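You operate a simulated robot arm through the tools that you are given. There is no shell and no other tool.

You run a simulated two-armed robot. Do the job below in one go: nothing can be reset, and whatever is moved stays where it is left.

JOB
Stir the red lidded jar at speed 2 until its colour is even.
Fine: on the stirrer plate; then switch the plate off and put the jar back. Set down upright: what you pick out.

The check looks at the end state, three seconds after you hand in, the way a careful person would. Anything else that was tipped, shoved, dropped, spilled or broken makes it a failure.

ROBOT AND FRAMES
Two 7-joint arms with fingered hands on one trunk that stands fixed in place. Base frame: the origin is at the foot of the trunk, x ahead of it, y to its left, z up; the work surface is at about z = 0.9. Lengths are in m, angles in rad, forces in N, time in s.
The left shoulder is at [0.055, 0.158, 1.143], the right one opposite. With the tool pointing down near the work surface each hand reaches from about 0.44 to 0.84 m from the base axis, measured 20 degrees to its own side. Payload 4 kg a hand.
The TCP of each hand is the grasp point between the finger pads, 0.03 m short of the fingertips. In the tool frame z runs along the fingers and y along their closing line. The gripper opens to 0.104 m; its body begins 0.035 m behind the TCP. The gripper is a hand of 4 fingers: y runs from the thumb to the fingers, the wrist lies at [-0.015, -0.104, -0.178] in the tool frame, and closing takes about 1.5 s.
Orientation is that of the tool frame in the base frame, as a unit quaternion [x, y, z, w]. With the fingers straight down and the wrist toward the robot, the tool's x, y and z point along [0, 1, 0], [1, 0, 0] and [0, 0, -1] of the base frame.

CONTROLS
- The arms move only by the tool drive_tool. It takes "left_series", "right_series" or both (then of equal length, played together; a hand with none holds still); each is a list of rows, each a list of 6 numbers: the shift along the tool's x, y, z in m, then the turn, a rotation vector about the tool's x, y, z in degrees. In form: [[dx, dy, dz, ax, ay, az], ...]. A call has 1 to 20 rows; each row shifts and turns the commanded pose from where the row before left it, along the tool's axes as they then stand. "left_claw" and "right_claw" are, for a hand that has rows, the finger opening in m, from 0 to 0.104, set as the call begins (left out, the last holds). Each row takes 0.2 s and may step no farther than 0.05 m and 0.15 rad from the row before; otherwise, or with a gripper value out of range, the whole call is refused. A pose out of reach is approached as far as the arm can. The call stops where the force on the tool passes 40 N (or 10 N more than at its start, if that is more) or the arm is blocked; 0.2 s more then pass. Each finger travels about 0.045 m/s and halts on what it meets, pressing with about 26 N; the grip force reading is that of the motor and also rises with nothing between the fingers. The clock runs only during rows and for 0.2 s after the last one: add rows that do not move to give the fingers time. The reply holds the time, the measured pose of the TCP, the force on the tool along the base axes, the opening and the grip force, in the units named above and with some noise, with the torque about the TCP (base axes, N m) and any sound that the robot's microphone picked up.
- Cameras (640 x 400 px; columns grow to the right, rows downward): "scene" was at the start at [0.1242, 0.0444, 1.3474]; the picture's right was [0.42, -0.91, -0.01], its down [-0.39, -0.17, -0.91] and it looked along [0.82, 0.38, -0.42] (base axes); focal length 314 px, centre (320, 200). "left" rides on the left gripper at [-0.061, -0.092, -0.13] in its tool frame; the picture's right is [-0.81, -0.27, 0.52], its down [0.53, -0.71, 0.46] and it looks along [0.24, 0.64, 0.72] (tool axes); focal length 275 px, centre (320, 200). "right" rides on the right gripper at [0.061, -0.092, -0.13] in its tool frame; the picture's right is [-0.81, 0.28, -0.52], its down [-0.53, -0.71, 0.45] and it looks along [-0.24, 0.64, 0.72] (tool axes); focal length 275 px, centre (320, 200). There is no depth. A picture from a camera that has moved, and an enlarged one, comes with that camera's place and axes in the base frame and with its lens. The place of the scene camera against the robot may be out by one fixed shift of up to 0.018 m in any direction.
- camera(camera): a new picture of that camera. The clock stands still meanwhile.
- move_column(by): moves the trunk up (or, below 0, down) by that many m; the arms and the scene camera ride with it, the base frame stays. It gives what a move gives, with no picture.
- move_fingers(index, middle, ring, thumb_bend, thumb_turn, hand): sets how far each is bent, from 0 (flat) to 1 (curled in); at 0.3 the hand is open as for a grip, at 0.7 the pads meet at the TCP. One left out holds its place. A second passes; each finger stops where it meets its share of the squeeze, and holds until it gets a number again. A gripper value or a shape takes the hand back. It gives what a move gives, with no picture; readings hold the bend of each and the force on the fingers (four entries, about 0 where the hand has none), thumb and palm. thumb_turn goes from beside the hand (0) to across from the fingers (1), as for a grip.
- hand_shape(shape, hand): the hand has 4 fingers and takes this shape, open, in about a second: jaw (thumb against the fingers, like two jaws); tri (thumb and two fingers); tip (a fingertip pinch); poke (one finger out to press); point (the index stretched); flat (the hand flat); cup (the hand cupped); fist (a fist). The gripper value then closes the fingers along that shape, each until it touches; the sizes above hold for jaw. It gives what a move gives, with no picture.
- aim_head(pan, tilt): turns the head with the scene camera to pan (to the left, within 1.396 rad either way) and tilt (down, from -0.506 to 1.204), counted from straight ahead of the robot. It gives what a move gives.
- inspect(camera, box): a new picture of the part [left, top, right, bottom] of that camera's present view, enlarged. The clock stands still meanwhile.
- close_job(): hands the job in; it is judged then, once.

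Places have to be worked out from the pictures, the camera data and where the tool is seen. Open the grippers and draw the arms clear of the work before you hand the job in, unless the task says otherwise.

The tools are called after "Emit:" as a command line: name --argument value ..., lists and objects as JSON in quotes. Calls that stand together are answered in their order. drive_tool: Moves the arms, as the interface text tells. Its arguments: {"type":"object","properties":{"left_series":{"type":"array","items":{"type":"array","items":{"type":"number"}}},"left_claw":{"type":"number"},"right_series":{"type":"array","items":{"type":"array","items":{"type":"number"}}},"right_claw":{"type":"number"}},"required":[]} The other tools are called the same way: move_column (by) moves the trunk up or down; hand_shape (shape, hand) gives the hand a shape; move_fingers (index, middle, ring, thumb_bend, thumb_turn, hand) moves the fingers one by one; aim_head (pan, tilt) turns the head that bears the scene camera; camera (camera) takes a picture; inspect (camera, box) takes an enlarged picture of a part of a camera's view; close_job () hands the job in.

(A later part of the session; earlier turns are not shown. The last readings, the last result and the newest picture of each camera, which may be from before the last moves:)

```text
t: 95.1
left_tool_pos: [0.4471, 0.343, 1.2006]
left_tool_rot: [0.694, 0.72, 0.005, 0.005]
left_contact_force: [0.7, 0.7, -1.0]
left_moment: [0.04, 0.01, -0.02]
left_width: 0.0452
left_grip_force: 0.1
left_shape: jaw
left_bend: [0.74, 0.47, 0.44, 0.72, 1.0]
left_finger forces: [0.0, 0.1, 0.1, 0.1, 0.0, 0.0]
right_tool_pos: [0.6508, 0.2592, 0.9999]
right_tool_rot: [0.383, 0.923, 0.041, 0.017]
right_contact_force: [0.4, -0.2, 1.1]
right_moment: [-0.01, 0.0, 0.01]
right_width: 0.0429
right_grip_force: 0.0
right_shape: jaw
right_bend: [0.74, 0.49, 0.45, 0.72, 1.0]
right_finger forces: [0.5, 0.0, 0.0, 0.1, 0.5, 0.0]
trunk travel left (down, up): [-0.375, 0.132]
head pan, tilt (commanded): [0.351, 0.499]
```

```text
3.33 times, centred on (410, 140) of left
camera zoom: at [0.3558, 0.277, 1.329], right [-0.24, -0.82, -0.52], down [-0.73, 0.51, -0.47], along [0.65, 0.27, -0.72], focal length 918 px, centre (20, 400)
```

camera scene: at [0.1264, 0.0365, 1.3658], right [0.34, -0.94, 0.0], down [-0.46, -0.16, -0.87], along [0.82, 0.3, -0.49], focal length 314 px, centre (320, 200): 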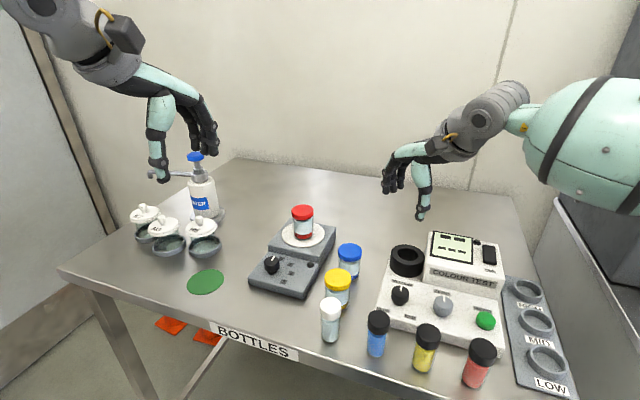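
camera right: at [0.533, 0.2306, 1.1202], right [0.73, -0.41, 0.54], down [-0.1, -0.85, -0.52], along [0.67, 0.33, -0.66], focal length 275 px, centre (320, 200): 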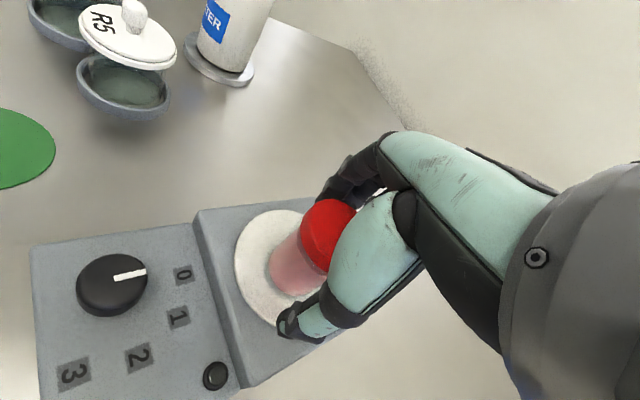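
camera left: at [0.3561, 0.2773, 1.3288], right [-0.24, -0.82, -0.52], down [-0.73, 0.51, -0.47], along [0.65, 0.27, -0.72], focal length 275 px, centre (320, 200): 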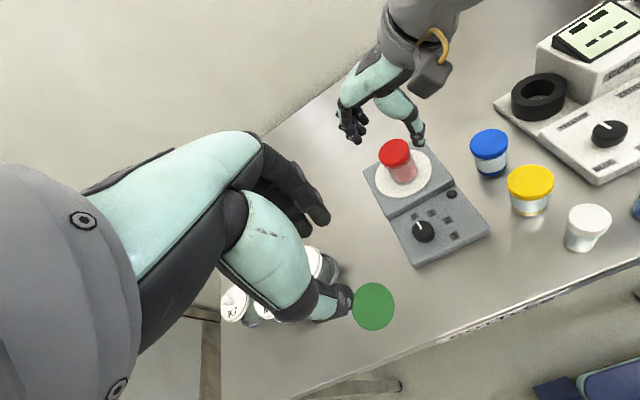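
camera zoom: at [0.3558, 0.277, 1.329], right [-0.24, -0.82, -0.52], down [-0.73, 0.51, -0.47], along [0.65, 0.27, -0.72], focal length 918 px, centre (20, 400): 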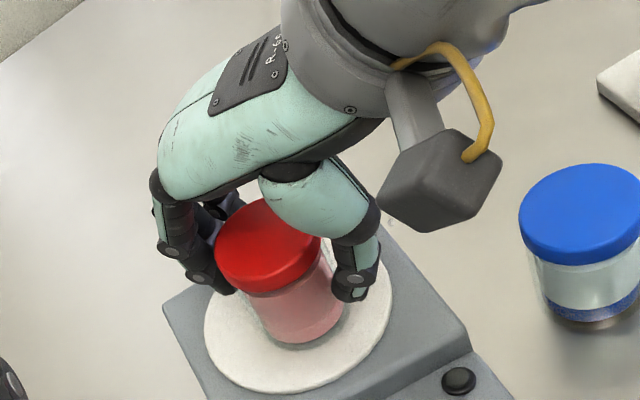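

Both sides just touch the lid at 0.043. I squeeze firmly and then lift a few centimetres.

Emit:
drive_tool --right_series '[[0, 0, 0, 0, 0, 0], [0, 0, 0, 0, 0, 0], [0, 0, 0, 0, 0, 0], [0, 0, 0, 0, 0, 0], [0, 0, 0, 0, 0, 0]]' --right_claw 0.02

Emit:
drive_tool --right_series '[[0, 0.0004, -0.005, 0, 0, 0], [0, 0.0008, -0.01, 0, 0, 0], [0, 0.001, -0.012, 0, 0, 0], [0, 0, 0, 0, 0, 0], [0, 0, 0, 0, 0, 0]]'

Emit:
inspect --camera "left" --box '[330, 80, 490, 200]'

Emit:
inspect --camera "scene" --box '[260, 170, 350, 250]'

Emit:
camera --camera "right"

```text
t: 96.3
left_tool_pos: [0.4466, 0.3429, 1.2002]
left_tool_rot: [0.695, 0.719, 0.004, 0.005]
left_contact_force: [0.2, 0.8, 0.3]
left_moment: [0.03, -0.02, -0.01]
left_width: 0.0447
left_grip_force: 0.2
left_shape: jaw
left_bend: [0.74, 0.47, 0.44, 0.72, 1.0]
left_finger forces: [0.0, 0.1, 0.1, 0.1, 0.0, 0.0]
right_tool_pos: [0.6507, 0.2596, 0.9982]
right_tool_rot: [0.383, 0.923, 0.041, 0.017]
right_contact_force: [0.2, 0.5, -0.5]
right_moment: [0.02, -0.02, 0.01]
right_width: 0.0388
right_grip_force: 25.7
right_shape: jaw
right_bend: [0.74, 0.51, 0.54, 0.73, 1.0]
right_finger forces: [13.9, 7.6, 0.0, 0.0, 21.9, 0.0]
trunk travel left (down, up): [-0.375, 0.132]
head pan, tilt (commanded): [0.351, 0.499]
```

```text
t: 97.5
left_tool_pos: [0.4477, 0.3428, 1.1993]
left_tool_rot: [0.695, 0.719, 0.005, 0.006]
left_contact_force: [0.0, -0.3, -0.8]
left_moment: [0.0, 0.03, 0.0]
left_width: 0.0449
left_grip_force: 0.1
left_shape: jaw
left_bend: [0.74, 0.47, 0.44, 0.72, 1.0]
left_finger forces: [0.0, 0.1, 0.0, 0.0, 0.0, 0.1]
right_tool_pos: [0.6499, 0.2596, 1.0259]
right_tool_rot: [0.384, 0.922, 0.041, 0.017]
right_contact_force: [-0.2, 1.0, -0.2]
right_moment: [0.0, 0.04, -0.01]
right_width: 0.0381
right_grip_force: 26.2
right_shape: jaw
right_bend: [0.74, 0.51, 0.54, 0.73, 1.0]
right_finger forces: [14.0, 7.6, 0.1, 0.0, 21.9, 0.1]
trunk travel left (down, up): [-0.375, 0.132]
head pan, tilt (commanded): [0.351, 0.499]
```

```text
3.33 times, centred on (410, 140) of left
camera zoom: at [0.3561, 0.2771, 1.3289], right [-0.24, -0.82, -0.52], down [-0.73, 0.51, -0.47], along [0.65, 0.27, -0.72], focal length 918 px, centre (20, 400)
```

zoom: 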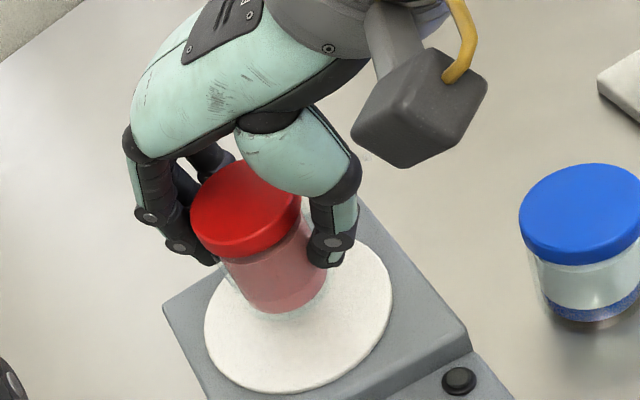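

```text
5.00 times, centred on (305, 210) of scene
camera zoom: at [0.1265, 0.0369, 1.3658], right [0.34, -0.94, 0.0], down [-0.46, -0.16, -0.87], along [0.82, 0.3, -0.49], focal length 1571 px, centre (395, 150)
```

zoom: 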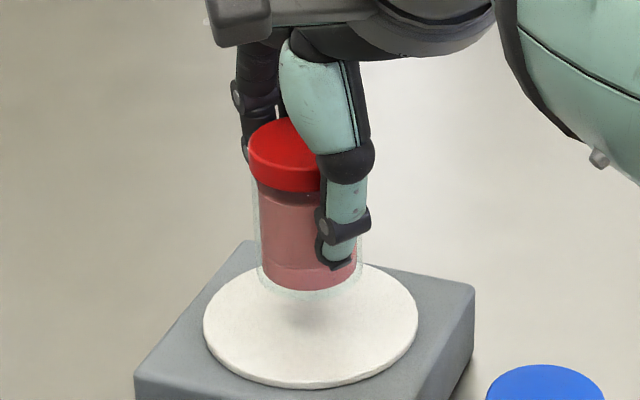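

```text
taken
camera right: at [0.5324, 0.2305, 1.1476], right [0.73, -0.41, 0.54], down [-0.1, -0.85, -0.52], along [0.67, 0.32, -0.66], focal length 275 px, centre (320, 200)
```

right: 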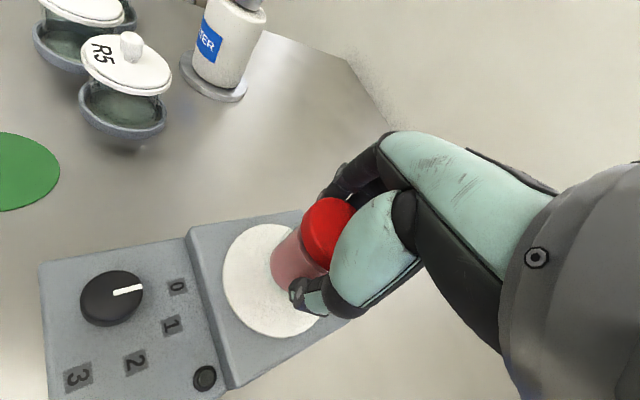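

The jar is lifted again, the liquid is evenly pink and the plate is empty. I carry it back over its original spot at (0.688, 0.1445), then take out the lean and turn back to the original grip yaw of -25°.

Emit:
drive_tool --right_series '[[-0.0271, -0.0131, -0.0059, 0, 0, 0], [-0.0271, -0.0131, -0.0059, 0, 0, 0], [-0.027, -0.0131, -0.0059, 0, 0, 0], [-0.027, -0.0132, -0.0059, 0, 0, 0], [0, 0, 0, 2.5, 0, 0], [0, 0, 0, 2.5, 0, 0], [0, 0, 0, 0, 0, 6.67], [0, 0, 0, 0, 0, 6.67], [0, 0, 0, 0, 0, 6.67], [0, 0, 0, 0, 0, 0], [0, 0, 0, 0, 0, 0]]'

Emit:
camera --camera "left"

Emit:
inspect --camera "scene" --box '[270, 150, 430, 270]'

Emit:
camera --camera "right"

```text
t: 99.9
left_tool_pos: [0.4473, 0.3424, 1.2016]
left_tool_rot: [0.694, 0.72, 0.004, 0.006]
left_contact_force: [1.2, 0.9, 0.4]
left_moment: [0.0, -0.01, 0.03]
left_width: 0.0448
left_grip_force: 0.1
left_shape: jaw
left_bend: [0.74, 0.47, 0.44, 0.72, 1.0]
left_finger forces: [0.0, 0.1, 0.0, 0.0, 0.1, 0.1]
right_tool_pos: [0.6786, 0.1612, 1.0427]
right_tool_rot: [0.538, 0.842, 0.044, 0.01]
right_contact_force: [0.2, 0.2, -1.3]
right_moment: [-0.01, -0.01, 0.0]
right_width: 0.0383
right_grip_force: 26.3
right_shape: jaw
right_bend: [0.74, 0.51, 0.54, 0.73, 1.0]
right_finger forces: [14.0, 7.7, 0.1, 0.0, 21.9, 0.0]
right hand out of reach, approached as far as the arm can: row 4, 6
trunk travel left (down, up): [-0.375, 0.132]
head pan, tilt (commanded): [0.351, 0.499]
```

```text
taken
camera left: at [0.3561, 0.277, 1.3289], right [-0.24, -0.82, -0.52], down [-0.73, 0.51, -0.47], along [0.65, 0.27, -0.72], focal length 275 px, centre (320, 200)
```

left: 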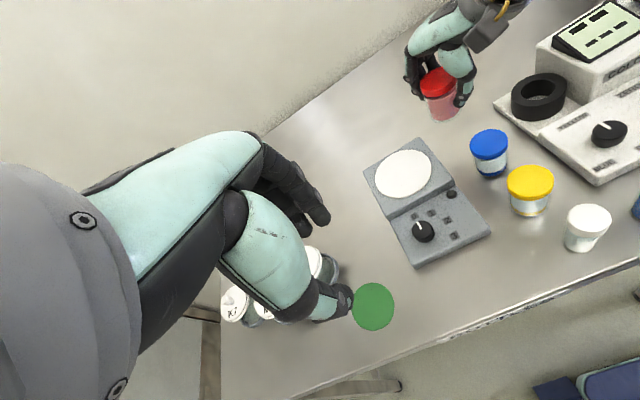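

```text
3.33 times, centred on (350, 210) of scene
camera zoom: at [0.1265, 0.0368, 1.3658], right [0.34, -0.94, 0.0], down [-0.46, -0.16, -0.87], along [0.82, 0.3, -0.49], focal length 1047 px, centre (220, 167)
```

zoom: 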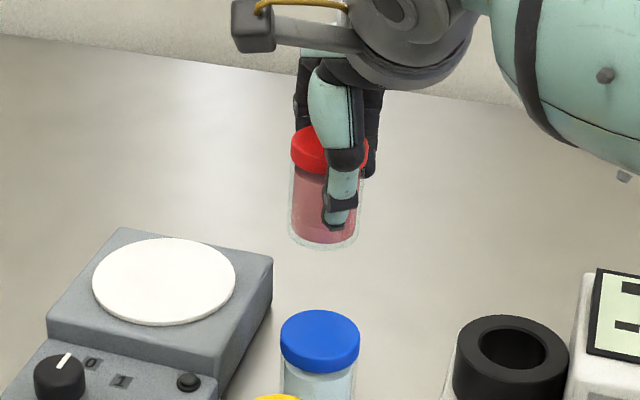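

```text
taken
camera right: at [0.5611, 0.1706, 1.1657], right [0.56, -0.65, 0.51], down [-0.39, -0.75, -0.53], along [0.73, 0.09, -0.68], focal length 275 px, centre (320, 200)
```

right: 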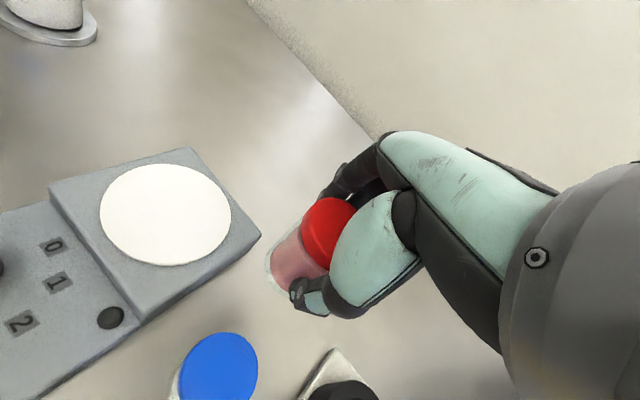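

The hand stopped slightly short at (0.679, 0.161), with the yaw back at -25° but the 5° lean still in. I set the trunk back to its original height, where this spot was easy to reach, and then straighten the hand.

Emit:
move_column --by -0.025

Emit:
drive_tool --right_series '[[0, 0, -0.005, 0, 0, 0], [0, 0, 0, 2.43, -0.87, 0], [0, 0, 0, 2.43, -0.88, 0], [0, 0, 0, 0, 0, 0], [0, 0, 0, 0, 0, 0]]'

```text
t: 100.6
left_tool_pos: [0.4461, 0.3418, 1.1742]
left_tool_rot: [0.695, 0.719, 0.005, 0.005]
left_contact_force: [0.4, 0.2, 0.7]
left_moment: [0.0, 0.0, 0.02]
left_width: 0.0447
left_grip_force: 0.1
left_shape: jaw
left_bend: [0.74, 0.47, 0.44, 0.72, 1.0]
left_finger forces: [0.0, 0.0, 0.0, 0.0, 0.0, 0.0]
right_tool_pos: [0.6797, 0.1604, 1.0158]
right_tool_rot: [0.538, 0.842, 0.044, 0.01]
right_contact_force: [-0.4, 1.1, -0.5]
right_moment: [0.01, -0.01, 0.0]
right_width: 0.0388
right_grip_force: 26.4
right_shape: jaw
right_bend: [0.74, 0.51, 0.54, 0.73, 1.0]
right_finger forces: [14.0, 7.6, 0.1, 0.0, 22.0, 0.0]
trunk travel left (down, up): [-0.35, 0.157]
head pan, tilt (commanded): [0.351, 0.499]
```

```text
t: 101.8
left_tool_pos: [0.4487, 0.3425, 1.1756]
left_tool_rot: [0.694, 0.72, 0.004, 0.006]
left_contact_force: [0.6, 0.3, 0.5]
left_moment: [-0.03, 0.03, 0.0]
left_width: 0.045
left_grip_force: 0.0
left_shape: jaw
left_bend: [0.74, 0.47, 0.44, 0.72, 1.0]
left_finger forces: [0.0, 0.0, 0.0, 0.0, 0.0, 0.0]
right_tool_pos: [0.6787, 0.1607, 1.021]
right_tool_rot: [0.539, 0.843, -0.002, 0.0]
right_contact_force: [0.3, -0.7, -1.3]
right_moment: [0.03, -0.01, 0.0]
right_width: 0.0382
right_grip_force: 26.2
right_shape: jaw
right_bend: [0.74, 0.51, 0.54, 0.73, 1.0]
right_finger forces: [14.1, 7.8, 0.0, 0.1, 21.8, 0.1]
trunk travel left (down, up): [-0.35, 0.157]
head pan, tilt (commanded): [0.351, 0.499]
```

The hand is vertical again at yaw -25°. I move the last (0.010, -0.016) to above the original spot and look at how the jar hangs.

Emit:
drive_tool --right_series '[[-0.0092, 0.0011, 0, 0, 0, 0], [-0.0092, 0.0012, 0, 0, 0, 0], [0, 0, 0, 0, 0, 0], [0, 0, 0, 0, 0, 0]]'

Emit:
inspect --camera "left" --box '[380, 20, 540, 160]'

Emit:
inspect --camera "scene" --box '[290, 150, 420, 260]'

Emit:
camera --camera "right"

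```text
t: 102.8
left_tool_pos: [0.446, 0.3424, 1.1764]
left_tool_rot: [0.695, 0.719, 0.004, 0.005]
left_contact_force: [-0.6, 0.5, 0.2]
left_moment: [-0.01, 0.0, 0.01]
left_width: 0.045
left_grip_force: 0.0
left_shape: jaw
left_bend: [0.74, 0.47, 0.44, 0.72, 1.0]
left_finger forces: [0.1, 0.1, 0.0, 0.0, 0.0, 0.0]
right_tool_pos: [0.6895, 0.1447, 1.0212]
right_tool_rot: [0.537, 0.843, -0.001, 0.0]
right_contact_force: [0.2, 0.4, -2.2]
right_moment: [0.0, 0.01, 0.04]
right_width: 0.0382
right_grip_force: 26.3
right_shape: jaw
right_bend: [0.74, 0.51, 0.54, 0.73, 1.0]
right_finger forces: [14.2, 7.7, 0.0, 0.0, 21.9, 0.0]
trunk travel left (down, up): [-0.35, 0.157]
head pan, tilt (commanded): [0.351, 0.499]
```

```text
2.86 times, centred on (460, 90) of left
camera zoom: at [0.356, 0.2769, 1.3039], right [-0.24, -0.82, -0.52], down [-0.73, 0.51, -0.47], along [0.65, 0.27, -0.72], focal length 786 px, centre (-80, 514)
```

zoom: 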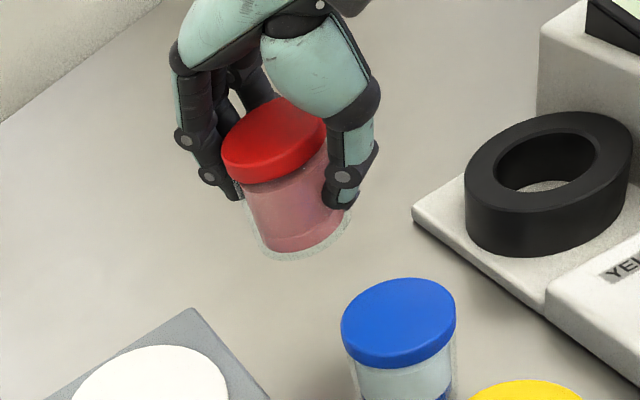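

```text
3.64 times, centred on (355, 205) of scene
camera zoom: at [0.1262, 0.0368, 1.3407], right [0.34, -0.94, 0.0], down [-0.46, -0.16, -0.87], along [0.82, 0.3, -0.49], focal length 1142 px, centre (193, 182)
```

zoom: 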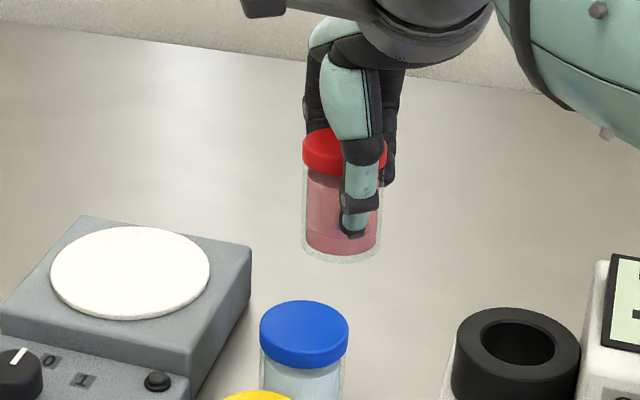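

```text
taken
camera right: at [0.5798, 0.1628, 1.1519], right [0.59, -0.62, 0.52], down [-0.42, -0.78, -0.45], along [0.69, 0.05, -0.73], focal length 275 px, centre (320, 200)
```

right: 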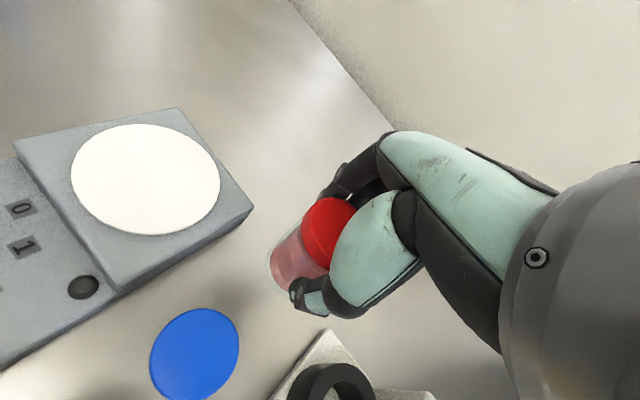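

The jar hangs essentially upright over its spot. To check its place precisely, I put the left camera back to the exact pose it had when the jar still stood there, so the pictures can be compared.

Emit:
drive_tool --left_series '[[0, 0, 0, 0, 0, 1.9], [0.002, 0.0055, 0.03, 0, 0, 0], [0.0015, 0.005, 0.0286, 0, 0, 0], [0, 0, 0, 0, 0, 0], [0, 0, 0, 0, 0, 0]]' --left_claw 0.08

Emit:
inspect --camera "left" --box '[400, 0, 560, 120]'

```text
t: 104.0
left_tool_pos: [0.458, 0.3463, 1.1158]
left_tool_rot: [0.707, 0.708, 0.005, 0.005]
left_contact_force: [0.1, -0.7, -0.3]
left_moment: [0.01, -0.02, -0.04]
left_width: 0.0798
left_grip_force: 0.0
left_shape: jaw
left_bend: [0.27, 0.35, 0.32, 0.53, 0.99]
left_finger forces: [0.0, 0.0, 0.0, 0.0, 0.1, 0.1]
right_tool_pos: [0.6891, 0.1446, 1.0199]
right_tool_rot: [0.539, 0.843, -0.001, 0.0]
right_contact_force: [0.4, 0.0, -0.7]
right_moment: [0.01, 0.01, -0.02]
right_width: 0.0387
right_grip_force: 26.4
right_shape: jaw
right_bend: [0.74, 0.51, 0.54, 0.73, 1.0]
right_finger forces: [14.0, 7.8, 0.0, 0.0, 21.9, 0.1]
trunk travel left (down, up): [-0.35, 0.157]
head pan, tilt (commanded): [0.351, 0.499]
```

```text
3.33 times, centred on (480, 60) of left
camera zoom: at [0.3662, 0.2839, 1.245], right [-0.27, -0.81, -0.52], down [-0.71, 0.53, -0.47], along [0.65, 0.24, -0.72], focal length 918 px, centre (-213, 667)
```

zoom: 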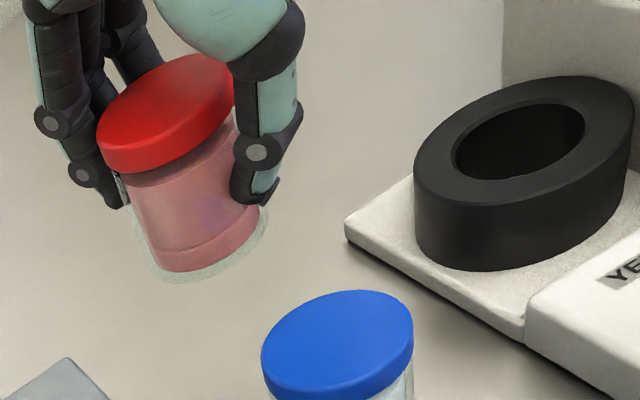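

The view matches the original within a few pixels, with the blue lid as reference. I lower the jar toward the table, stopping about 1 cm above.

Emit:
drive_tool --right_series '[[0, 0, 0.018, 0, 0, 0], [0, 0, 0.018, 0, 0, 0], [0, 0, 0.014, 0, 0, 0], [0, 0, 0, 0, 0, 0], [0, 0, 0, 0, 0, 0]]'

Emit:
inspect --camera "left" --box '[400, 0, 560, 120]'

Emit:
inspect --camera "scene" --box '[300, 190, 420, 290]'

```text
t: 105.2
left_tool_pos: [0.4606, 0.3442, 1.1164]
left_tool_rot: [0.707, 0.708, 0.004, 0.006]
left_contact_force: [0.4, 0.6, -0.1]
left_moment: [0.0, -0.03, 0.02]
left_width: 0.0795
left_grip_force: 0.1
left_shape: jaw
left_bend: [0.27, 0.35, 0.32, 0.53, 0.99]
left_finger forces: [0.1, 0.2, 0.1, 0.0, 0.0, 0.0]
right_tool_pos: [0.6879, 0.1452, 0.972]
right_tool_rot: [0.538, 0.843, -0.001, -0.001]
right_contact_force: [-0.2, 0.8, -1.7]
right_moment: [-0.03, 0.0, 0.05]
right_width: 0.0385
right_grip_force: 25.3
right_shape: jaw
right_bend: [0.74, 0.51, 0.54, 0.73, 1.0]
right_finger forces: [14.1, 7.8, 0.1, 0.0, 21.9, 0.1]
trunk travel left (down, up): [-0.35, 0.157]
head pan, tilt (commanded): [0.351, 0.499]
```

```text
3.33 times, centred on (480, 60) of left
camera zoom: at [0.3661, 0.2838, 1.2453], right [-0.27, -0.81, -0.52], down [-0.71, 0.53, -0.47], along [0.65, 0.24, -0.72], focal length 918 px, centre (-213, 667)
```

zoom: 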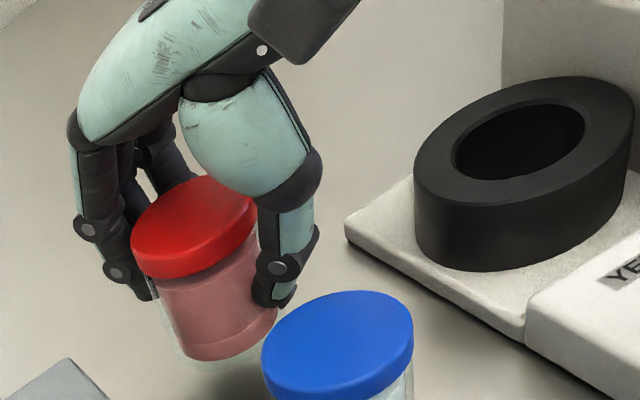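

```text
4.00 times, centred on (360, 240) of scene
camera zoom: at [0.1262, 0.0369, 1.3407], right [0.34, -0.94, 0.0], down [-0.46, -0.16, -0.87], along [0.82, 0.3, -0.49], focal length 1257 px, centre (160, 40)
```

zoom: 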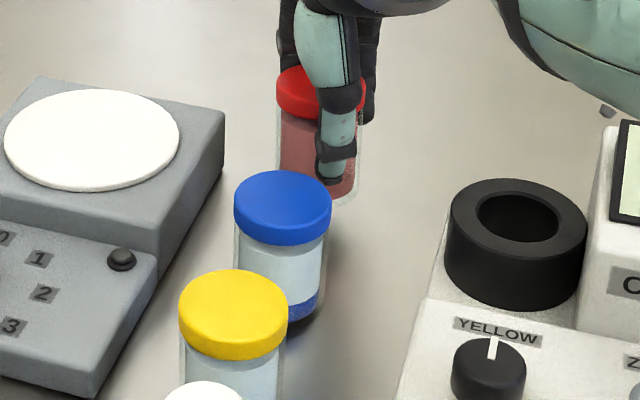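

The jar hangs about 5° tilted, because it was upright when the leaning hand gripped it, and its lid is about 4 mm off to the far side. I lean the hand 5° again so the jar is vertical and shift it (-0.004, -0.0024).

Emit:
drive_tool --right_series '[[0, 0, -0.003, 0, 0, 0], [0, 0, 0, -2.5, 0, 0], [0, 0, 0, -2.6, 0, 0], [-0.0005, -0.0046, 0, 0, 0, 0], [0, 0, 0, 0, 0, 0], [0, 0, 0, 0, 0, 0]]'

Emit:
inspect --camera "left" --box '[400, 0, 560, 120]'

Emit:
inspect --camera "scene" --box '[300, 190, 420, 290]'

```text
t: 106.6
left_tool_pos: [0.4606, 0.346, 1.1172]
left_tool_rot: [0.706, 0.708, 0.004, 0.005]
left_contact_force: [-0.1, -0.7, 0.0]
left_moment: [-0.02, -0.03, 0.02]
left_width: 0.0793
left_grip_force: 0.0
left_shape: jaw
left_bend: [0.27, 0.35, 0.32, 0.53, 0.99]
left_finger forces: [0.0, 0.0, 0.0, 0.1, 0.0, 0.0]
right_tool_pos: [0.6835, 0.1418, 0.9744]
right_tool_rot: [0.538, 0.842, 0.038, 0.025]
right_contact_force: [-0.6, -0.2, -1.4]
right_moment: [0.02, 0.0, 0.0]
right_width: 0.0383
right_grip_force: 25.8
right_shape: jaw
right_bend: [0.74, 0.51, 0.54, 0.73, 1.0]
right_finger forces: [14.1, 7.8, 0.0, 0.1, 21.9, 0.0]
trunk travel left (down, up): [-0.35, 0.157]
head pan, tilt (commanded): [0.351, 0.499]
```

```text
3.33 times, centred on (480, 60) of left
camera zoom: at [0.3661, 0.2838, 1.2452], right [-0.27, -0.81, -0.52], down [-0.71, 0.53, -0.47], along [0.65, 0.24, -0.72], focal length 918 px, centre (-213, 667)
```

zoom: 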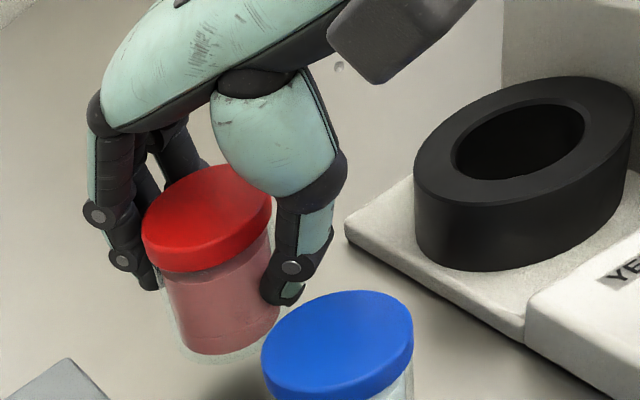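

```text
4.00 times, centred on (360, 240) of scene
camera zoom: at [0.1262, 0.0369, 1.3407], right [0.34, -0.94, 0.0], down [-0.46, -0.16, -0.87], along [0.82, 0.3, -0.49], focal length 1257 px, centre (160, 40)
```

zoom: 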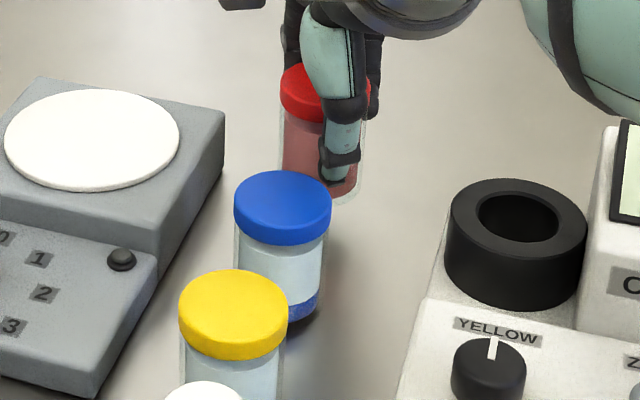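

The jar now hangs vertical. I lower it 0.011 m more, to a few millimetres above the table, and compare again with the original picture.

Emit:
drive_tool --right_series '[[0, -0.0005, 0.006, 0, 0, 0], [0, -0.0005, 0.005, 0, 0, 0], [0, 0, 0, 0, 0, 0], [0, 0, 0, 0, 0, 0]]'

Emit:
inspect --camera "left" --box '[400, 0, 560, 120]'

```text
t: 107.6
left_tool_pos: [0.4595, 0.3464, 1.117]
left_tool_rot: [0.706, 0.708, 0.005, 0.006]
left_contact_force: [0.3, 0.2, -0.4]
left_moment: [0.01, -0.02, 0.0]
left_width: 0.0797
left_grip_force: 0.0
left_shape: jaw
left_bend: [0.27, 0.35, 0.32, 0.53, 0.99]
left_finger forces: [0.1, 0.0, 0.0, 0.0, 0.1, 0.0]
right_tool_pos: [0.6832, 0.1424, 0.9638]
right_tool_rot: [0.538, 0.842, 0.037, 0.024]
right_contact_force: [-0.6, -0.1, -1.8]
right_moment: [0.01, -0.05, -0.02]
right_width: 0.0385
right_grip_force: 26.0
right_shape: jaw
right_bend: [0.74, 0.51, 0.54, 0.73, 1.0]
right_finger forces: [14.1, 7.8, 0.0, 0.0, 22.0, 0.0]
trunk travel left (down, up): [-0.35, 0.157]
head pan, tilt (commanded): [0.351, 0.499]
```

```text
3.33 times, centred on (480, 60) of left
camera zoom: at [0.3661, 0.2838, 1.2453], right [-0.27, -0.81, -0.52], down [-0.71, 0.53, -0.47], along [0.65, 0.24, -0.72], focal length 918 px, centre (-213, 667)
```

zoom: 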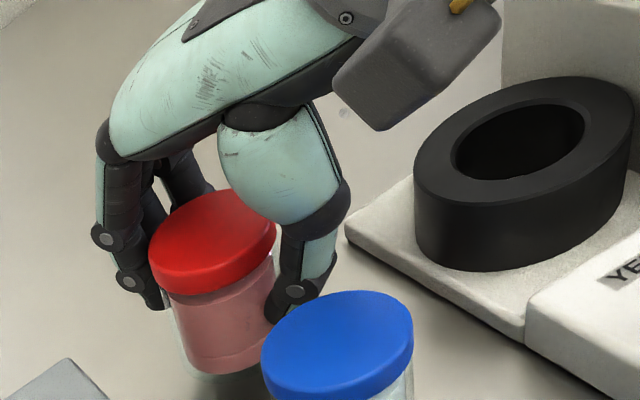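

Predicting the landing, the jar would stand about 2–3 mm from its old place. I shift it (-0.0014, +0.0026) and lower in small steps to contact.

Emit:
drive_tool --right_series '[[0.003, -0.0002, 0, 0, 0, 0], [0, -0.0002, 0.002, 0, 0, 0], [0, 0, 0.001, 0, 0, 0], [0, 0, 0, 0, 0, 0]]'

Emit:
drive_tool --right_series '[[0, 0, 0.001, 0, 0, 0], [0, 0, 0.001, 0, 0, 0], [0, 0, 0, 0, 0, 0]]'

Emit:
inspect --camera "left" --box '[400, 0, 560, 120]'

```text
t: 108.6
left_tool_pos: [0.4596, 0.3457, 1.1167]
left_tool_rot: [0.707, 0.707, 0.004, 0.006]
left_contact_force: [0.7, 0.6, 0.4]
left_moment: [-0.01, 0.0, -0.03]
left_width: 0.08
left_grip_force: 0.0
left_shape: jaw
left_bend: [0.27, 0.35, 0.32, 0.53, 0.99]
left_finger forces: [0.1, 0.0, 0.0, 0.0, 0.0, 0.0]
right_tool_pos: [0.6828, 0.1455, 0.9594]
right_tool_rot: [0.537, 0.842, 0.038, 0.024]
right_contact_force: [-0.2, -0.5, -1.1]
right_moment: [0.01, 0.01, 0.01]
right_width: 0.0388
right_grip_force: 26.0
right_shape: jaw
right_bend: [0.74, 0.51, 0.54, 0.73, 1.0]
right_finger forces: [14.1, 7.8, 0.0, 0.1, 21.9, 0.0]
trunk travel left (down, up): [-0.35, 0.157]
head pan, tilt (commanded): [0.351, 0.499]
```

```text
t: 109.4
left_tool_pos: [0.4598, 0.3453, 1.1169]
left_tool_rot: [0.707, 0.708, 0.005, 0.006]
left_contact_force: [-0.1, -0.1, 0.1]
left_moment: [0.0, 0.02, -0.02]
left_width: 0.0798
left_grip_force: 0.0
left_shape: jaw
left_bend: [0.27, 0.35, 0.32, 0.53, 0.99]
left_finger forces: [0.1, 0.0, 0.0, 0.0, 0.0, 0.1]
right_tool_pos: [0.6828, 0.145, 0.9571]
right_tool_rot: [0.538, 0.842, 0.037, 0.024]
right_contact_force: [-0.3, 0.6, -1.3]
right_moment: [0.03, 0.01, -0.04]
right_width: 0.0386
right_grip_force: 26.5
right_shape: jaw
right_bend: [0.74, 0.51, 0.54, 0.73, 1.0]
right_finger forces: [14.0, 7.8, 0.0, 0.0, 21.9, 0.0]
trunk travel left (down, up): [-0.35, 0.157]
head pan, tilt (commanded): [0.351, 0.499]
```

```text
3.33 times, centred on (480, 60) of left
camera zoom: at [0.3661, 0.2837, 1.2453], right [-0.27, -0.81, -0.52], down [-0.71, 0.53, -0.47], along [0.65, 0.24, -0.72], focal length 918 px, centre (-213, 667)
```

zoom: 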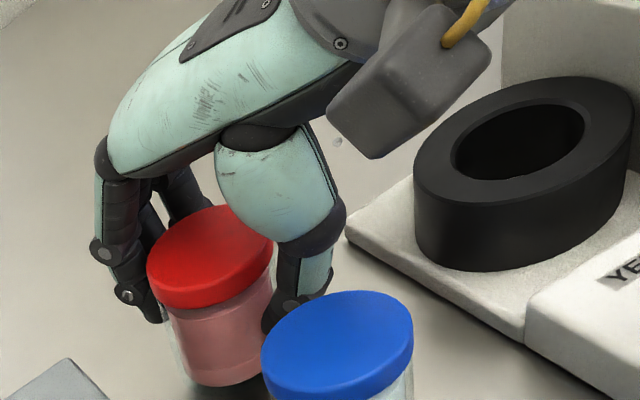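

The lid now sits within a pixel or two of where it was in the original picture. I keep lowering in 1 mm steps until the table takes the load.

Emit:
drive_tool --right_series '[[0, 0, 0.001, 0, 0, 0], [0, 0, 0.001, 0, 0, 0], [0, 0, 0, 0, 0, 0]]'

Emit:
drive_tool --right_series '[[0, 0, 0.001, 0, 0, 0], [0, 0, 0, 0, 0, 0]]'

```text
t: 110.2
left_tool_pos: [0.4577, 0.3459, 1.1158]
left_tool_rot: [0.707, 0.708, 0.004, 0.006]
left_contact_force: [-0.1, 0.2, 0.2]
left_moment: [0.01, 0.02, 0.02]
left_width: 0.0796
left_grip_force: 0.0
left_shape: jaw
left_bend: [0.27, 0.35, 0.32, 0.53, 0.99]
left_finger forces: [0.0, 0.0, 0.0, 0.0, 0.1, 0.0]
right_tool_pos: [0.6842, 0.1448, 0.9563]
right_tool_rot: [0.537, 0.842, 0.037, 0.024]
right_contact_force: [0.4, 0.8, -1.9]
right_moment: [0.0, 0.0, 0.01]
right_width: 0.0385
right_grip_force: 26.5
right_shape: jaw
right_bend: [0.74, 0.51, 0.54, 0.73, 1.0]
right_finger forces: [14.0, 7.9, 0.0, 0.1, 21.8, 0.1]
trunk travel left (down, up): [-0.35, 0.157]
head pan, tilt (commanded): [0.351, 0.499]
```

```text
t: 110.8
left_tool_pos: [0.46, 0.3467, 1.1169]
left_tool_rot: [0.707, 0.708, 0.004, 0.005]
left_contact_force: [-0.1, -0.7, -0.4]
left_moment: [-0.01, 0.02, 0.0]
left_width: 0.0796
left_grip_force: 0.1
left_shape: jaw
left_bend: [0.27, 0.35, 0.32, 0.53, 0.99]
left_finger forces: [0.0, 0.0, 0.0, 0.1, 0.0, 0.0]
right_tool_pos: [0.6828, 0.146, 0.9555]
right_tool_rot: [0.537, 0.842, 0.037, 0.024]
right_contact_force: [-0.4, 0.5, -1.4]
right_moment: [0.06, -0.02, -0.04]
right_width: 0.0384
right_grip_force: 25.8
right_shape: jaw
right_bend: [0.74, 0.51, 0.54, 0.73, 1.0]
right_finger forces: [14.1, 7.8, 0.0, 0.1, 21.8, 0.1]
trunk travel left (down, up): [-0.35, 0.157]
head pan, tilt (commanded): [0.351, 0.499]
```

Still no load at z ≈ 0.9555, so I go on in 1 mm steps.

Emit:
drive_tool --right_series '[[0, 0, 0.001, 0, 0, 0], [0, 0, 0, 0, 0, 0]]'

Emit:
drive_tool --right_series '[[0, 0, 0.001, 0, 0, 0], [0, 0, 0, 0, 0, 0]]'

Emit:
inspect --camera "left" --box '[400, 0, 560, 120]'

Emit:
inspect --camera "scene" --box '[300, 190, 420, 290]'

```text
t: 111.4
left_tool_pos: [0.4603, 0.3451, 1.1169]
left_tool_rot: [0.706, 0.708, 0.004, 0.005]
left_contact_force: [-0.2, 0.0, -0.5]
left_moment: [-0.01, 0.01, -0.04]
left_width: 0.0793
left_grip_force: 0.1
left_shape: jaw
left_bend: [0.27, 0.35, 0.32, 0.53, 0.99]
left_finger forces: [0.0, 0.0, 0.1, 0.1, 0.0, 0.1]
right_tool_pos: [0.6838, 0.1469, 0.9533]
right_tool_rot: [0.538, 0.842, 0.038, 0.024]
right_contact_force: [-0.6, 0.6, -1.2]
right_moment: [0.0, -0.02, -0.01]
right_width: 0.0389
right_grip_force: 26.3
right_shape: jaw
right_bend: [0.74, 0.51, 0.54, 0.73, 1.0]
right_finger forces: [14.0, 7.8, 0.0, 0.1, 21.9, 0.1]
trunk travel left (down, up): [-0.35, 0.157]
head pan, tilt (commanded): [0.351, 0.499]
```

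```text
t: 112.0
left_tool_pos: [0.4593, 0.3467, 1.118]
left_tool_rot: [0.706, 0.708, 0.005, 0.005]
left_contact_force: [-0.1, 1.0, 0.9]
left_moment: [0.0, -0.01, 0.01]
left_width: 0.0797
left_grip_force: 0.1
left_shape: jaw
left_bend: [0.27, 0.35, 0.32, 0.53, 0.99]
left_finger forces: [0.0, 0.0, 0.0, 0.1, 0.1, 0.1]
right_tool_pos: [0.684, 0.1452, 0.9545]
right_tool_rot: [0.538, 0.842, 0.038, 0.023]
right_contact_force: [-0.2, 0.0, 2.0]
right_moment: [0.02, -0.03, -0.01]
right_width: 0.0383
right_grip_force: 25.7
right_shape: jaw
right_bend: [0.74, 0.51, 0.54, 0.74, 1.0]
right_finger forces: [14.4, 8.0, 0.1, 0.0, 22.2, 0.0]
trunk travel left (down, up): [-0.35, 0.157]
head pan, tilt (commanded): [0.351, 0.499]
```

```text
3.33 times, centred on (480, 60) of left
camera zoom: at [0.3658, 0.2838, 1.2454], right [-0.27, -0.81, -0.52], down [-0.71, 0.53, -0.47], along [0.65, 0.24, -0.72], focal length 918 px, centre (-213, 667)
```

zoom: 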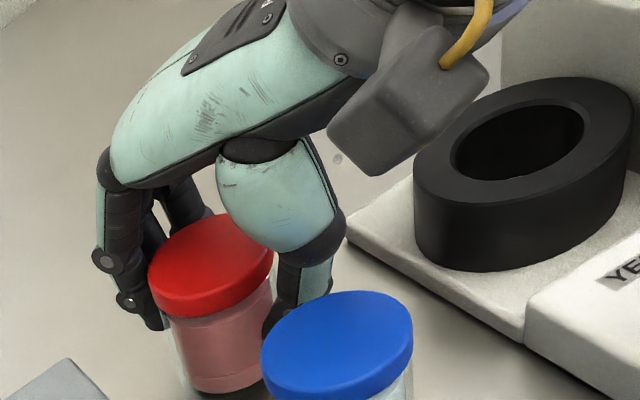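

```text
4.00 times, centred on (360, 240) of scene
camera zoom: at [0.1258, 0.0369, 1.3408], right [0.34, -0.94, 0.0], down [-0.46, -0.16, -0.87], along [0.82, 0.3, -0.49], focal length 1257 px, centre (160, 40)
```

zoom: 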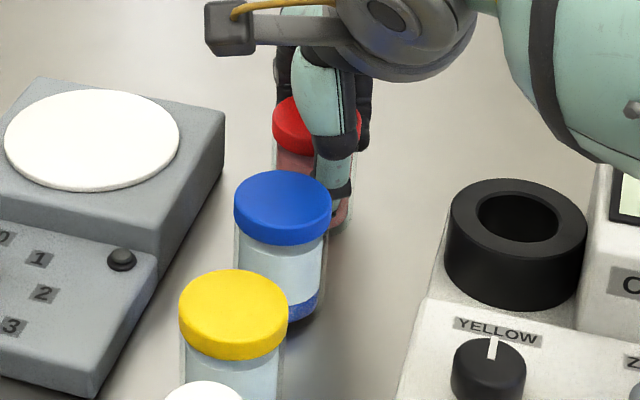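

The jar touches the table now (+2 N), but both the picture and the hand position say it stands about 4.5 mm too near. I lift 3 mm, shift it (+0.0045, -0.0012), and set it down again.

Emit:
drive_tool --right_series '[[0, 0.0003, -0.003, 0, 0, 0], [-0.003, 0.0036, 0, 0, 0, 0], [0, -0.0002, 0.0022, 0, 0, 0], [0, 0, 0, 0, 0, 0], [0, 0, 0, 0, 0, 0]]'

Emit:
inspect --camera "left" --box '[400, 0, 560, 120]'

```text
t: 113.2
left_tool_pos: [0.4587, 0.3456, 1.1172]
left_tool_rot: [0.707, 0.708, 0.004, 0.005]
left_contact_force: [0.0, 0.4, 0.7]
left_moment: [-0.01, 0.0, -0.01]
left_width: 0.0794
left_grip_force: 0.0
left_shape: jaw
left_bend: [0.27, 0.35, 0.32, 0.53, 0.99]
left_finger forces: [0.0, 0.0, 0.0, 0.0, 0.1, 0.0]
right_tool_pos: [0.6888, 0.1445, 0.9546]
right_tool_rot: [0.538, 0.842, 0.037, 0.024]
right_contact_force: [-0.2, -0.2, -1.2]
right_moment: [-0.05, 0.03, -0.01]
right_width: 0.0387
right_grip_force: 26.4
right_shape: jaw
right_bend: [0.74, 0.51, 0.54, 0.74, 1.0]
right_finger forces: [14.3, 7.9, 0.1, 0.1, 22.1, 0.0]
trunk travel left (down, up): [-0.35, 0.157]
head pan, tilt (commanded): [0.351, 0.499]
```

```text
3.33 times, centred on (480, 60) of left
camera zoom: at [0.3661, 0.2838, 1.2453], right [-0.27, -0.81, -0.52], down [-0.71, 0.53, -0.47], along [0.65, 0.24, -0.72], focal length 918 px, centre (-213, 667)
```

zoom: 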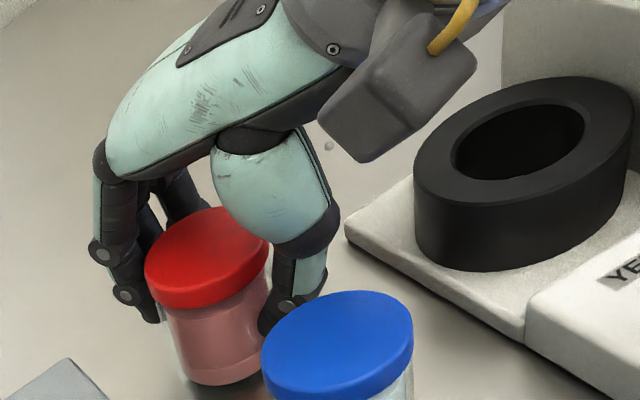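

The lid now matches the original picture within about 2 pixels. I lower the last millimetre to contact.

Emit:
drive_tool --right_series '[[0, 0, 0.001, 0, 0, 0], [0, 0, 0, 0, 0, 0]]'

Emit:
drive_tool --right_series '[[0, 0, 0.0008, 0, 0, 0], [0, 0, 0, 0, 0, 0]]'

```text
t: 113.8
left_tool_pos: [0.4593, 0.3459, 1.1168]
left_tool_rot: [0.707, 0.708, 0.005, 0.005]
left_contact_force: [0.1, -0.3, 0.2]
left_moment: [0.0, 0.0, 0.0]
left_width: 0.0797
left_grip_force: 0.0
left_shape: jaw
left_bend: [0.27, 0.35, 0.32, 0.53, 0.99]
left_finger forces: [0.0, 0.0, 0.0, 0.0, 0.0, 0.0]
right_tool_pos: [0.6886, 0.1441, 0.9526]
right_tool_rot: [0.538, 0.842, 0.038, 0.024]
right_contact_force: [0.0, -0.8, 0.5]
right_moment: [-0.02, 0.01, -0.01]
right_width: 0.0384
right_grip_force: 26.2
right_shape: jaw
right_bend: [0.74, 0.51, 0.54, 0.74, 1.0]
right_finger forces: [14.4, 8.0, 0.1, 0.0, 22.2, 0.0]
trunk travel left (down, up): [-0.35, 0.157]
head pan, tilt (commanded): [0.351, 0.499]
```

```text
t: 114.4
left_tool_pos: [0.4597, 0.3458, 1.1161]
left_tool_rot: [0.707, 0.708, 0.004, 0.006]
left_contact_force: [0.2, 0.4, 0.3]
left_moment: [0.0, 0.0, -0.02]
left_width: 0.0795
left_grip_force: 0.0
left_shape: jaw
left_bend: [0.27, 0.35, 0.32, 0.53, 0.99]
left_finger forces: [0.1, 0.0, 0.0, 0.0, 0.1, 0.1]
right_tool_pos: [0.6862, 0.144, 0.9537]
right_tool_rot: [0.537, 0.842, 0.037, 0.024]
right_contact_force: [0.0, 0.6, 3.4]
right_moment: [0.0, -0.04, 0.01]
right_width: 0.0387
right_grip_force: 26.3
right_shape: jaw
right_bend: [0.74, 0.51, 0.54, 0.74, 1.0]
right_finger forces: [14.6, 8.1, 0.0, 0.0, 22.6, 0.0]
trunk travel left (down, up): [-0.35, 0.157]
head pan, tilt (commanded): [0.351, 0.499]
```

The jar rests on the table (about 4.5 N). I release it gradually.

Emit:
drive_tool --right_series '[[0, 0, 0, 0, 0, 0], [0, 0, 0, 0, 0, 0]]' --right_claw 0.04

Emit:
drive_tool --right_series '[[0, 0, 0, 0, 0, 0], [0, 0, 0, 0, 0, 0]]' --right_claw 0.045

Emit:
inspect --camera "left" --box '[400, 0, 560, 120]'

Emit:
camera --camera "right"

```text
t: 115.0
left_tool_pos: [0.46, 0.3458, 1.1164]
left_tool_rot: [0.707, 0.707, 0.005, 0.005]
left_contact_force: [-0.2, 0.0, 0.0]
left_moment: [-0.01, 0.01, -0.04]
left_width: 0.0795
left_grip_force: 0.0
left_shape: jaw
left_bend: [0.27, 0.35, 0.32, 0.53, 0.99]
left_finger forces: [0.1, 0.0, 0.0, 0.1, 0.1, 0.0]
right_tool_pos: [0.6877, 0.1442, 0.9523]
right_tool_rot: [0.538, 0.842, 0.036, 0.024]
right_contact_force: [1.5, 0.3, 2.4]
right_moment: [-0.02, -0.04, -0.01]
right_width: 0.0415
right_grip_force: 0.0
right_shape: jaw
right_bend: [0.74, 0.49, 0.47, 0.72, 1.0]
right_finger forces: [1.1, 0.7, 0.1, 0.0, 0.9, 0.1]
trunk travel left (down, up): [-0.35, 0.157]
head pan, tilt (commanded): [0.351, 0.499]
```

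```text
t: 115.6
left_tool_pos: [0.4597, 0.3451, 1.1165]
left_tool_rot: [0.707, 0.707, 0.004, 0.006]
left_contact_force: [-0.1, 0.3, 0.3]
left_moment: [0.0, -0.01, 0.0]
left_width: 0.0798
left_grip_force: 0.0
left_shape: jaw
left_bend: [0.27, 0.35, 0.32, 0.53, 0.99]
left_finger forces: [0.1, 0.0, 0.0, 0.2, 0.1, 0.0]
right_tool_pos: [0.6879, 0.1442, 0.9512]
right_tool_rot: [0.537, 0.842, 0.037, 0.024]
right_contact_force: [0.5, 0.1, 0.2]
right_moment: [0.01, 0.04, -0.04]
right_width: 0.0449
right_grip_force: 0.0
right_shape: jaw
right_bend: [0.74, 0.47, 0.44, 0.72, 1.0]
right_finger forces: [0.2, 0.0, 0.1, 0.0, 0.0, 0.0]
trunk travel left (down, up): [-0.35, 0.157]
head pan, tilt (commanded): [0.351, 0.499]
```

```text
3.33 times, centred on (480, 60) of left
camera zoom: at [0.3659, 0.2837, 1.2453], right [-0.27, -0.81, -0.52], down [-0.71, 0.53, -0.47], along [0.65, 0.24, -0.72], focal length 918 px, centre (-213, 667)
```

zoom: 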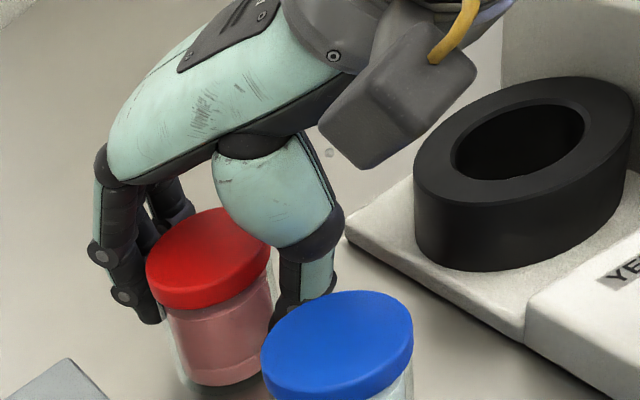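

```text
taken
camera right: at [0.5682, 0.1572, 1.074], right [0.55, -0.64, 0.54], down [-0.38, -0.77, -0.52], along [0.74, 0.08, -0.67], focal length 275 px, centre (320, 200)
```

right: 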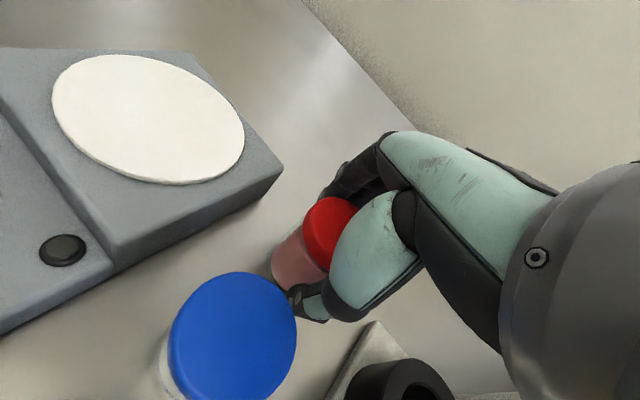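

The jar stands free and its lid is within a pixel or two of the original. I open to 0.066 and check before rising.

Emit:
drive_tool --right_series '[[0, 0, 0, 0, 0, 0], [0, 0, 0, 0, 0, 0], [0, 0, 0, 0, 0, 0], [0, 0, 0, 0, 0, 0]]' --right_claw 0.066

Emit:
inspect --camera "left" --box '[400, 0, 560, 120]'

Emit:
camera --camera "right"

```text
t: 116.6
left_tool_pos: [0.4584, 0.3453, 1.1153]
left_tool_rot: [0.706, 0.708, 0.005, 0.005]
left_contact_force: [0.0, 0.6, -0.3]
left_moment: [0.01, -0.04, 0.0]
left_width: 0.0796
left_grip_force: 0.0
left_shape: jaw
left_bend: [0.27, 0.35, 0.32, 0.53, 0.99]
left_finger forces: [0.0, 0.0, 0.0, 0.0, 0.1, 0.0]
right_tool_pos: [0.6874, 0.1446, 0.9511]
right_tool_rot: [0.538, 0.842, 0.038, 0.024]
right_contact_force: [-0.5, -0.4, -0.2]
right_moment: [0.02, -0.02, 0.02]
right_width: 0.0657
right_grip_force: 0.0
right_shape: jaw
right_bend: [0.28, 0.39, 0.36, 0.63, 1.0]
right_finger forces: [0.0, 0.0, 0.1, 0.0, 0.0, 0.1]
trunk travel left (down, up): [-0.35, 0.157]
head pan, tilt (commanded): [0.351, 0.499]
```

```text
3.33 times, centred on (480, 60) of left
camera zoom: at [0.3659, 0.2837, 1.2453], right [-0.27, -0.81, -0.52], down [-0.71, 0.53, -0.47], along [0.65, 0.24, -0.72], focal length 918 px, centre (-213, 667)
```

zoom: 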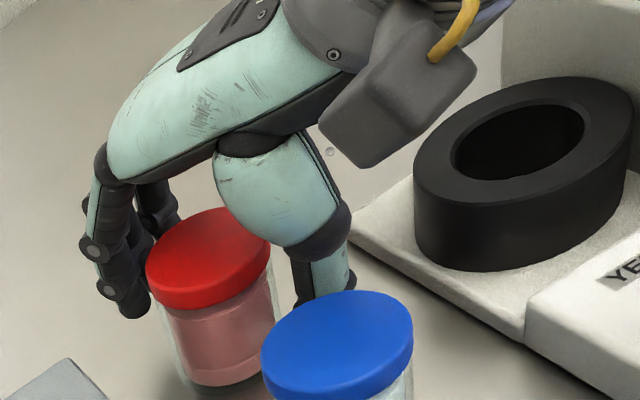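

```text
taken
camera right: at [0.5684, 0.1571, 1.0742], right [0.55, -0.64, 0.54], down [-0.38, -0.77, -0.52], along [0.74, 0.08, -0.66], focal length 275 px, centre (320, 200)
```

right: 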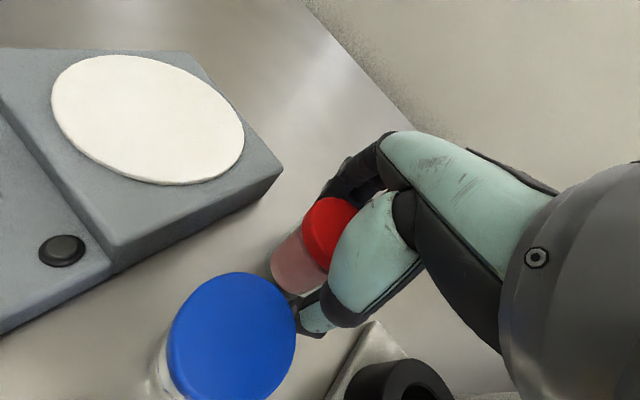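

The jar stands upright in place, untouched. I raise the right hand straight up.

Emit:
drive_tool --right_series '[[0, 0.0009, -0.01, 0, 0, 0], [0, 0.001, -0.012, 0, 0, 0], [0, 0.001, -0.012, 0, 0, 0], [0, 0.001, -0.012, 0, 0, 0], [0, 0.0013, -0.015, 0, 0, 0], [0, 0.0018, -0.02, 0, 0, 0], [0, 0.0018, -0.02, 0, 0, 0], [0, 0, 0, 0, 0, 0]]'

Emit:
inspect --camera "left" --box '[400, 0, 560, 120]'

Emit:
camera --camera "scene"

```text
t: 118.4
left_tool_pos: [0.4579, 0.3461, 1.1179]
left_tool_rot: [0.706, 0.708, 0.005, 0.006]
left_contact_force: [0.4, -0.5, -0.1]
left_moment: [-0.02, -0.02, -0.01]
left_width: 0.0798
left_grip_force: 0.0
left_shape: jaw
left_bend: [0.27, 0.35, 0.32, 0.53, 0.99]
left_finger forces: [0.0, 0.0, 0.0, 0.1, 0.0, 0.1]
right_tool_pos: [0.6882, 0.1438, 1.0548]
right_tool_rot: [0.538, 0.842, 0.037, 0.024]
right_contact_force: [-0.2, -0.5, 0.0]
right_moment: [0.03, 0.0, 0.0]
right_width: 0.0658
right_grip_force: 0.1
right_shape: jaw
right_bend: [0.28, 0.39, 0.36, 0.63, 1.0]
right_finger forces: [0.1, 0.0, 0.1, 0.1, 0.0, 0.0]
trunk travel left (down, up): [-0.35, 0.157]
head pan, tilt (commanded): [0.351, 0.499]
```

```text
3.33 times, centred on (480, 60) of left
camera zoom: at [0.3661, 0.2837, 1.2453], right [-0.27, -0.81, -0.52], down [-0.71, 0.53, -0.47], along [0.65, 0.24, -0.72], focal length 918 px, centre (-213, 667)
```

zoom: 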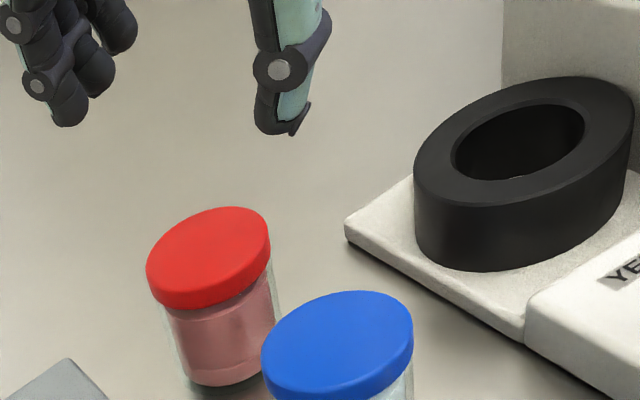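

```text
taken
camera scene: at [0.1262, 0.0368, 1.3407], right [0.34, -0.94, 0.0], down [-0.46, -0.16, -0.87], along [0.82, 0.3, -0.49], focal length 314 px, centre (320, 200)
```

scene: 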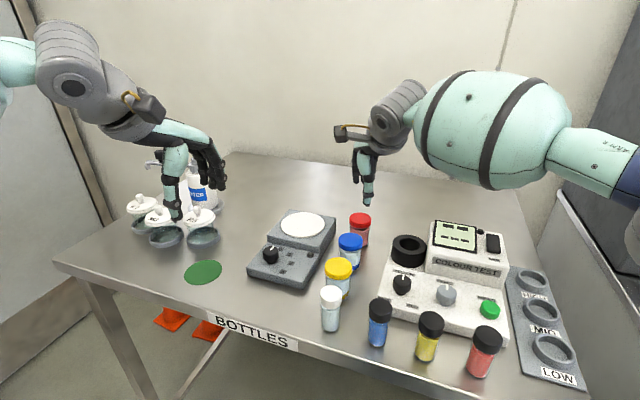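

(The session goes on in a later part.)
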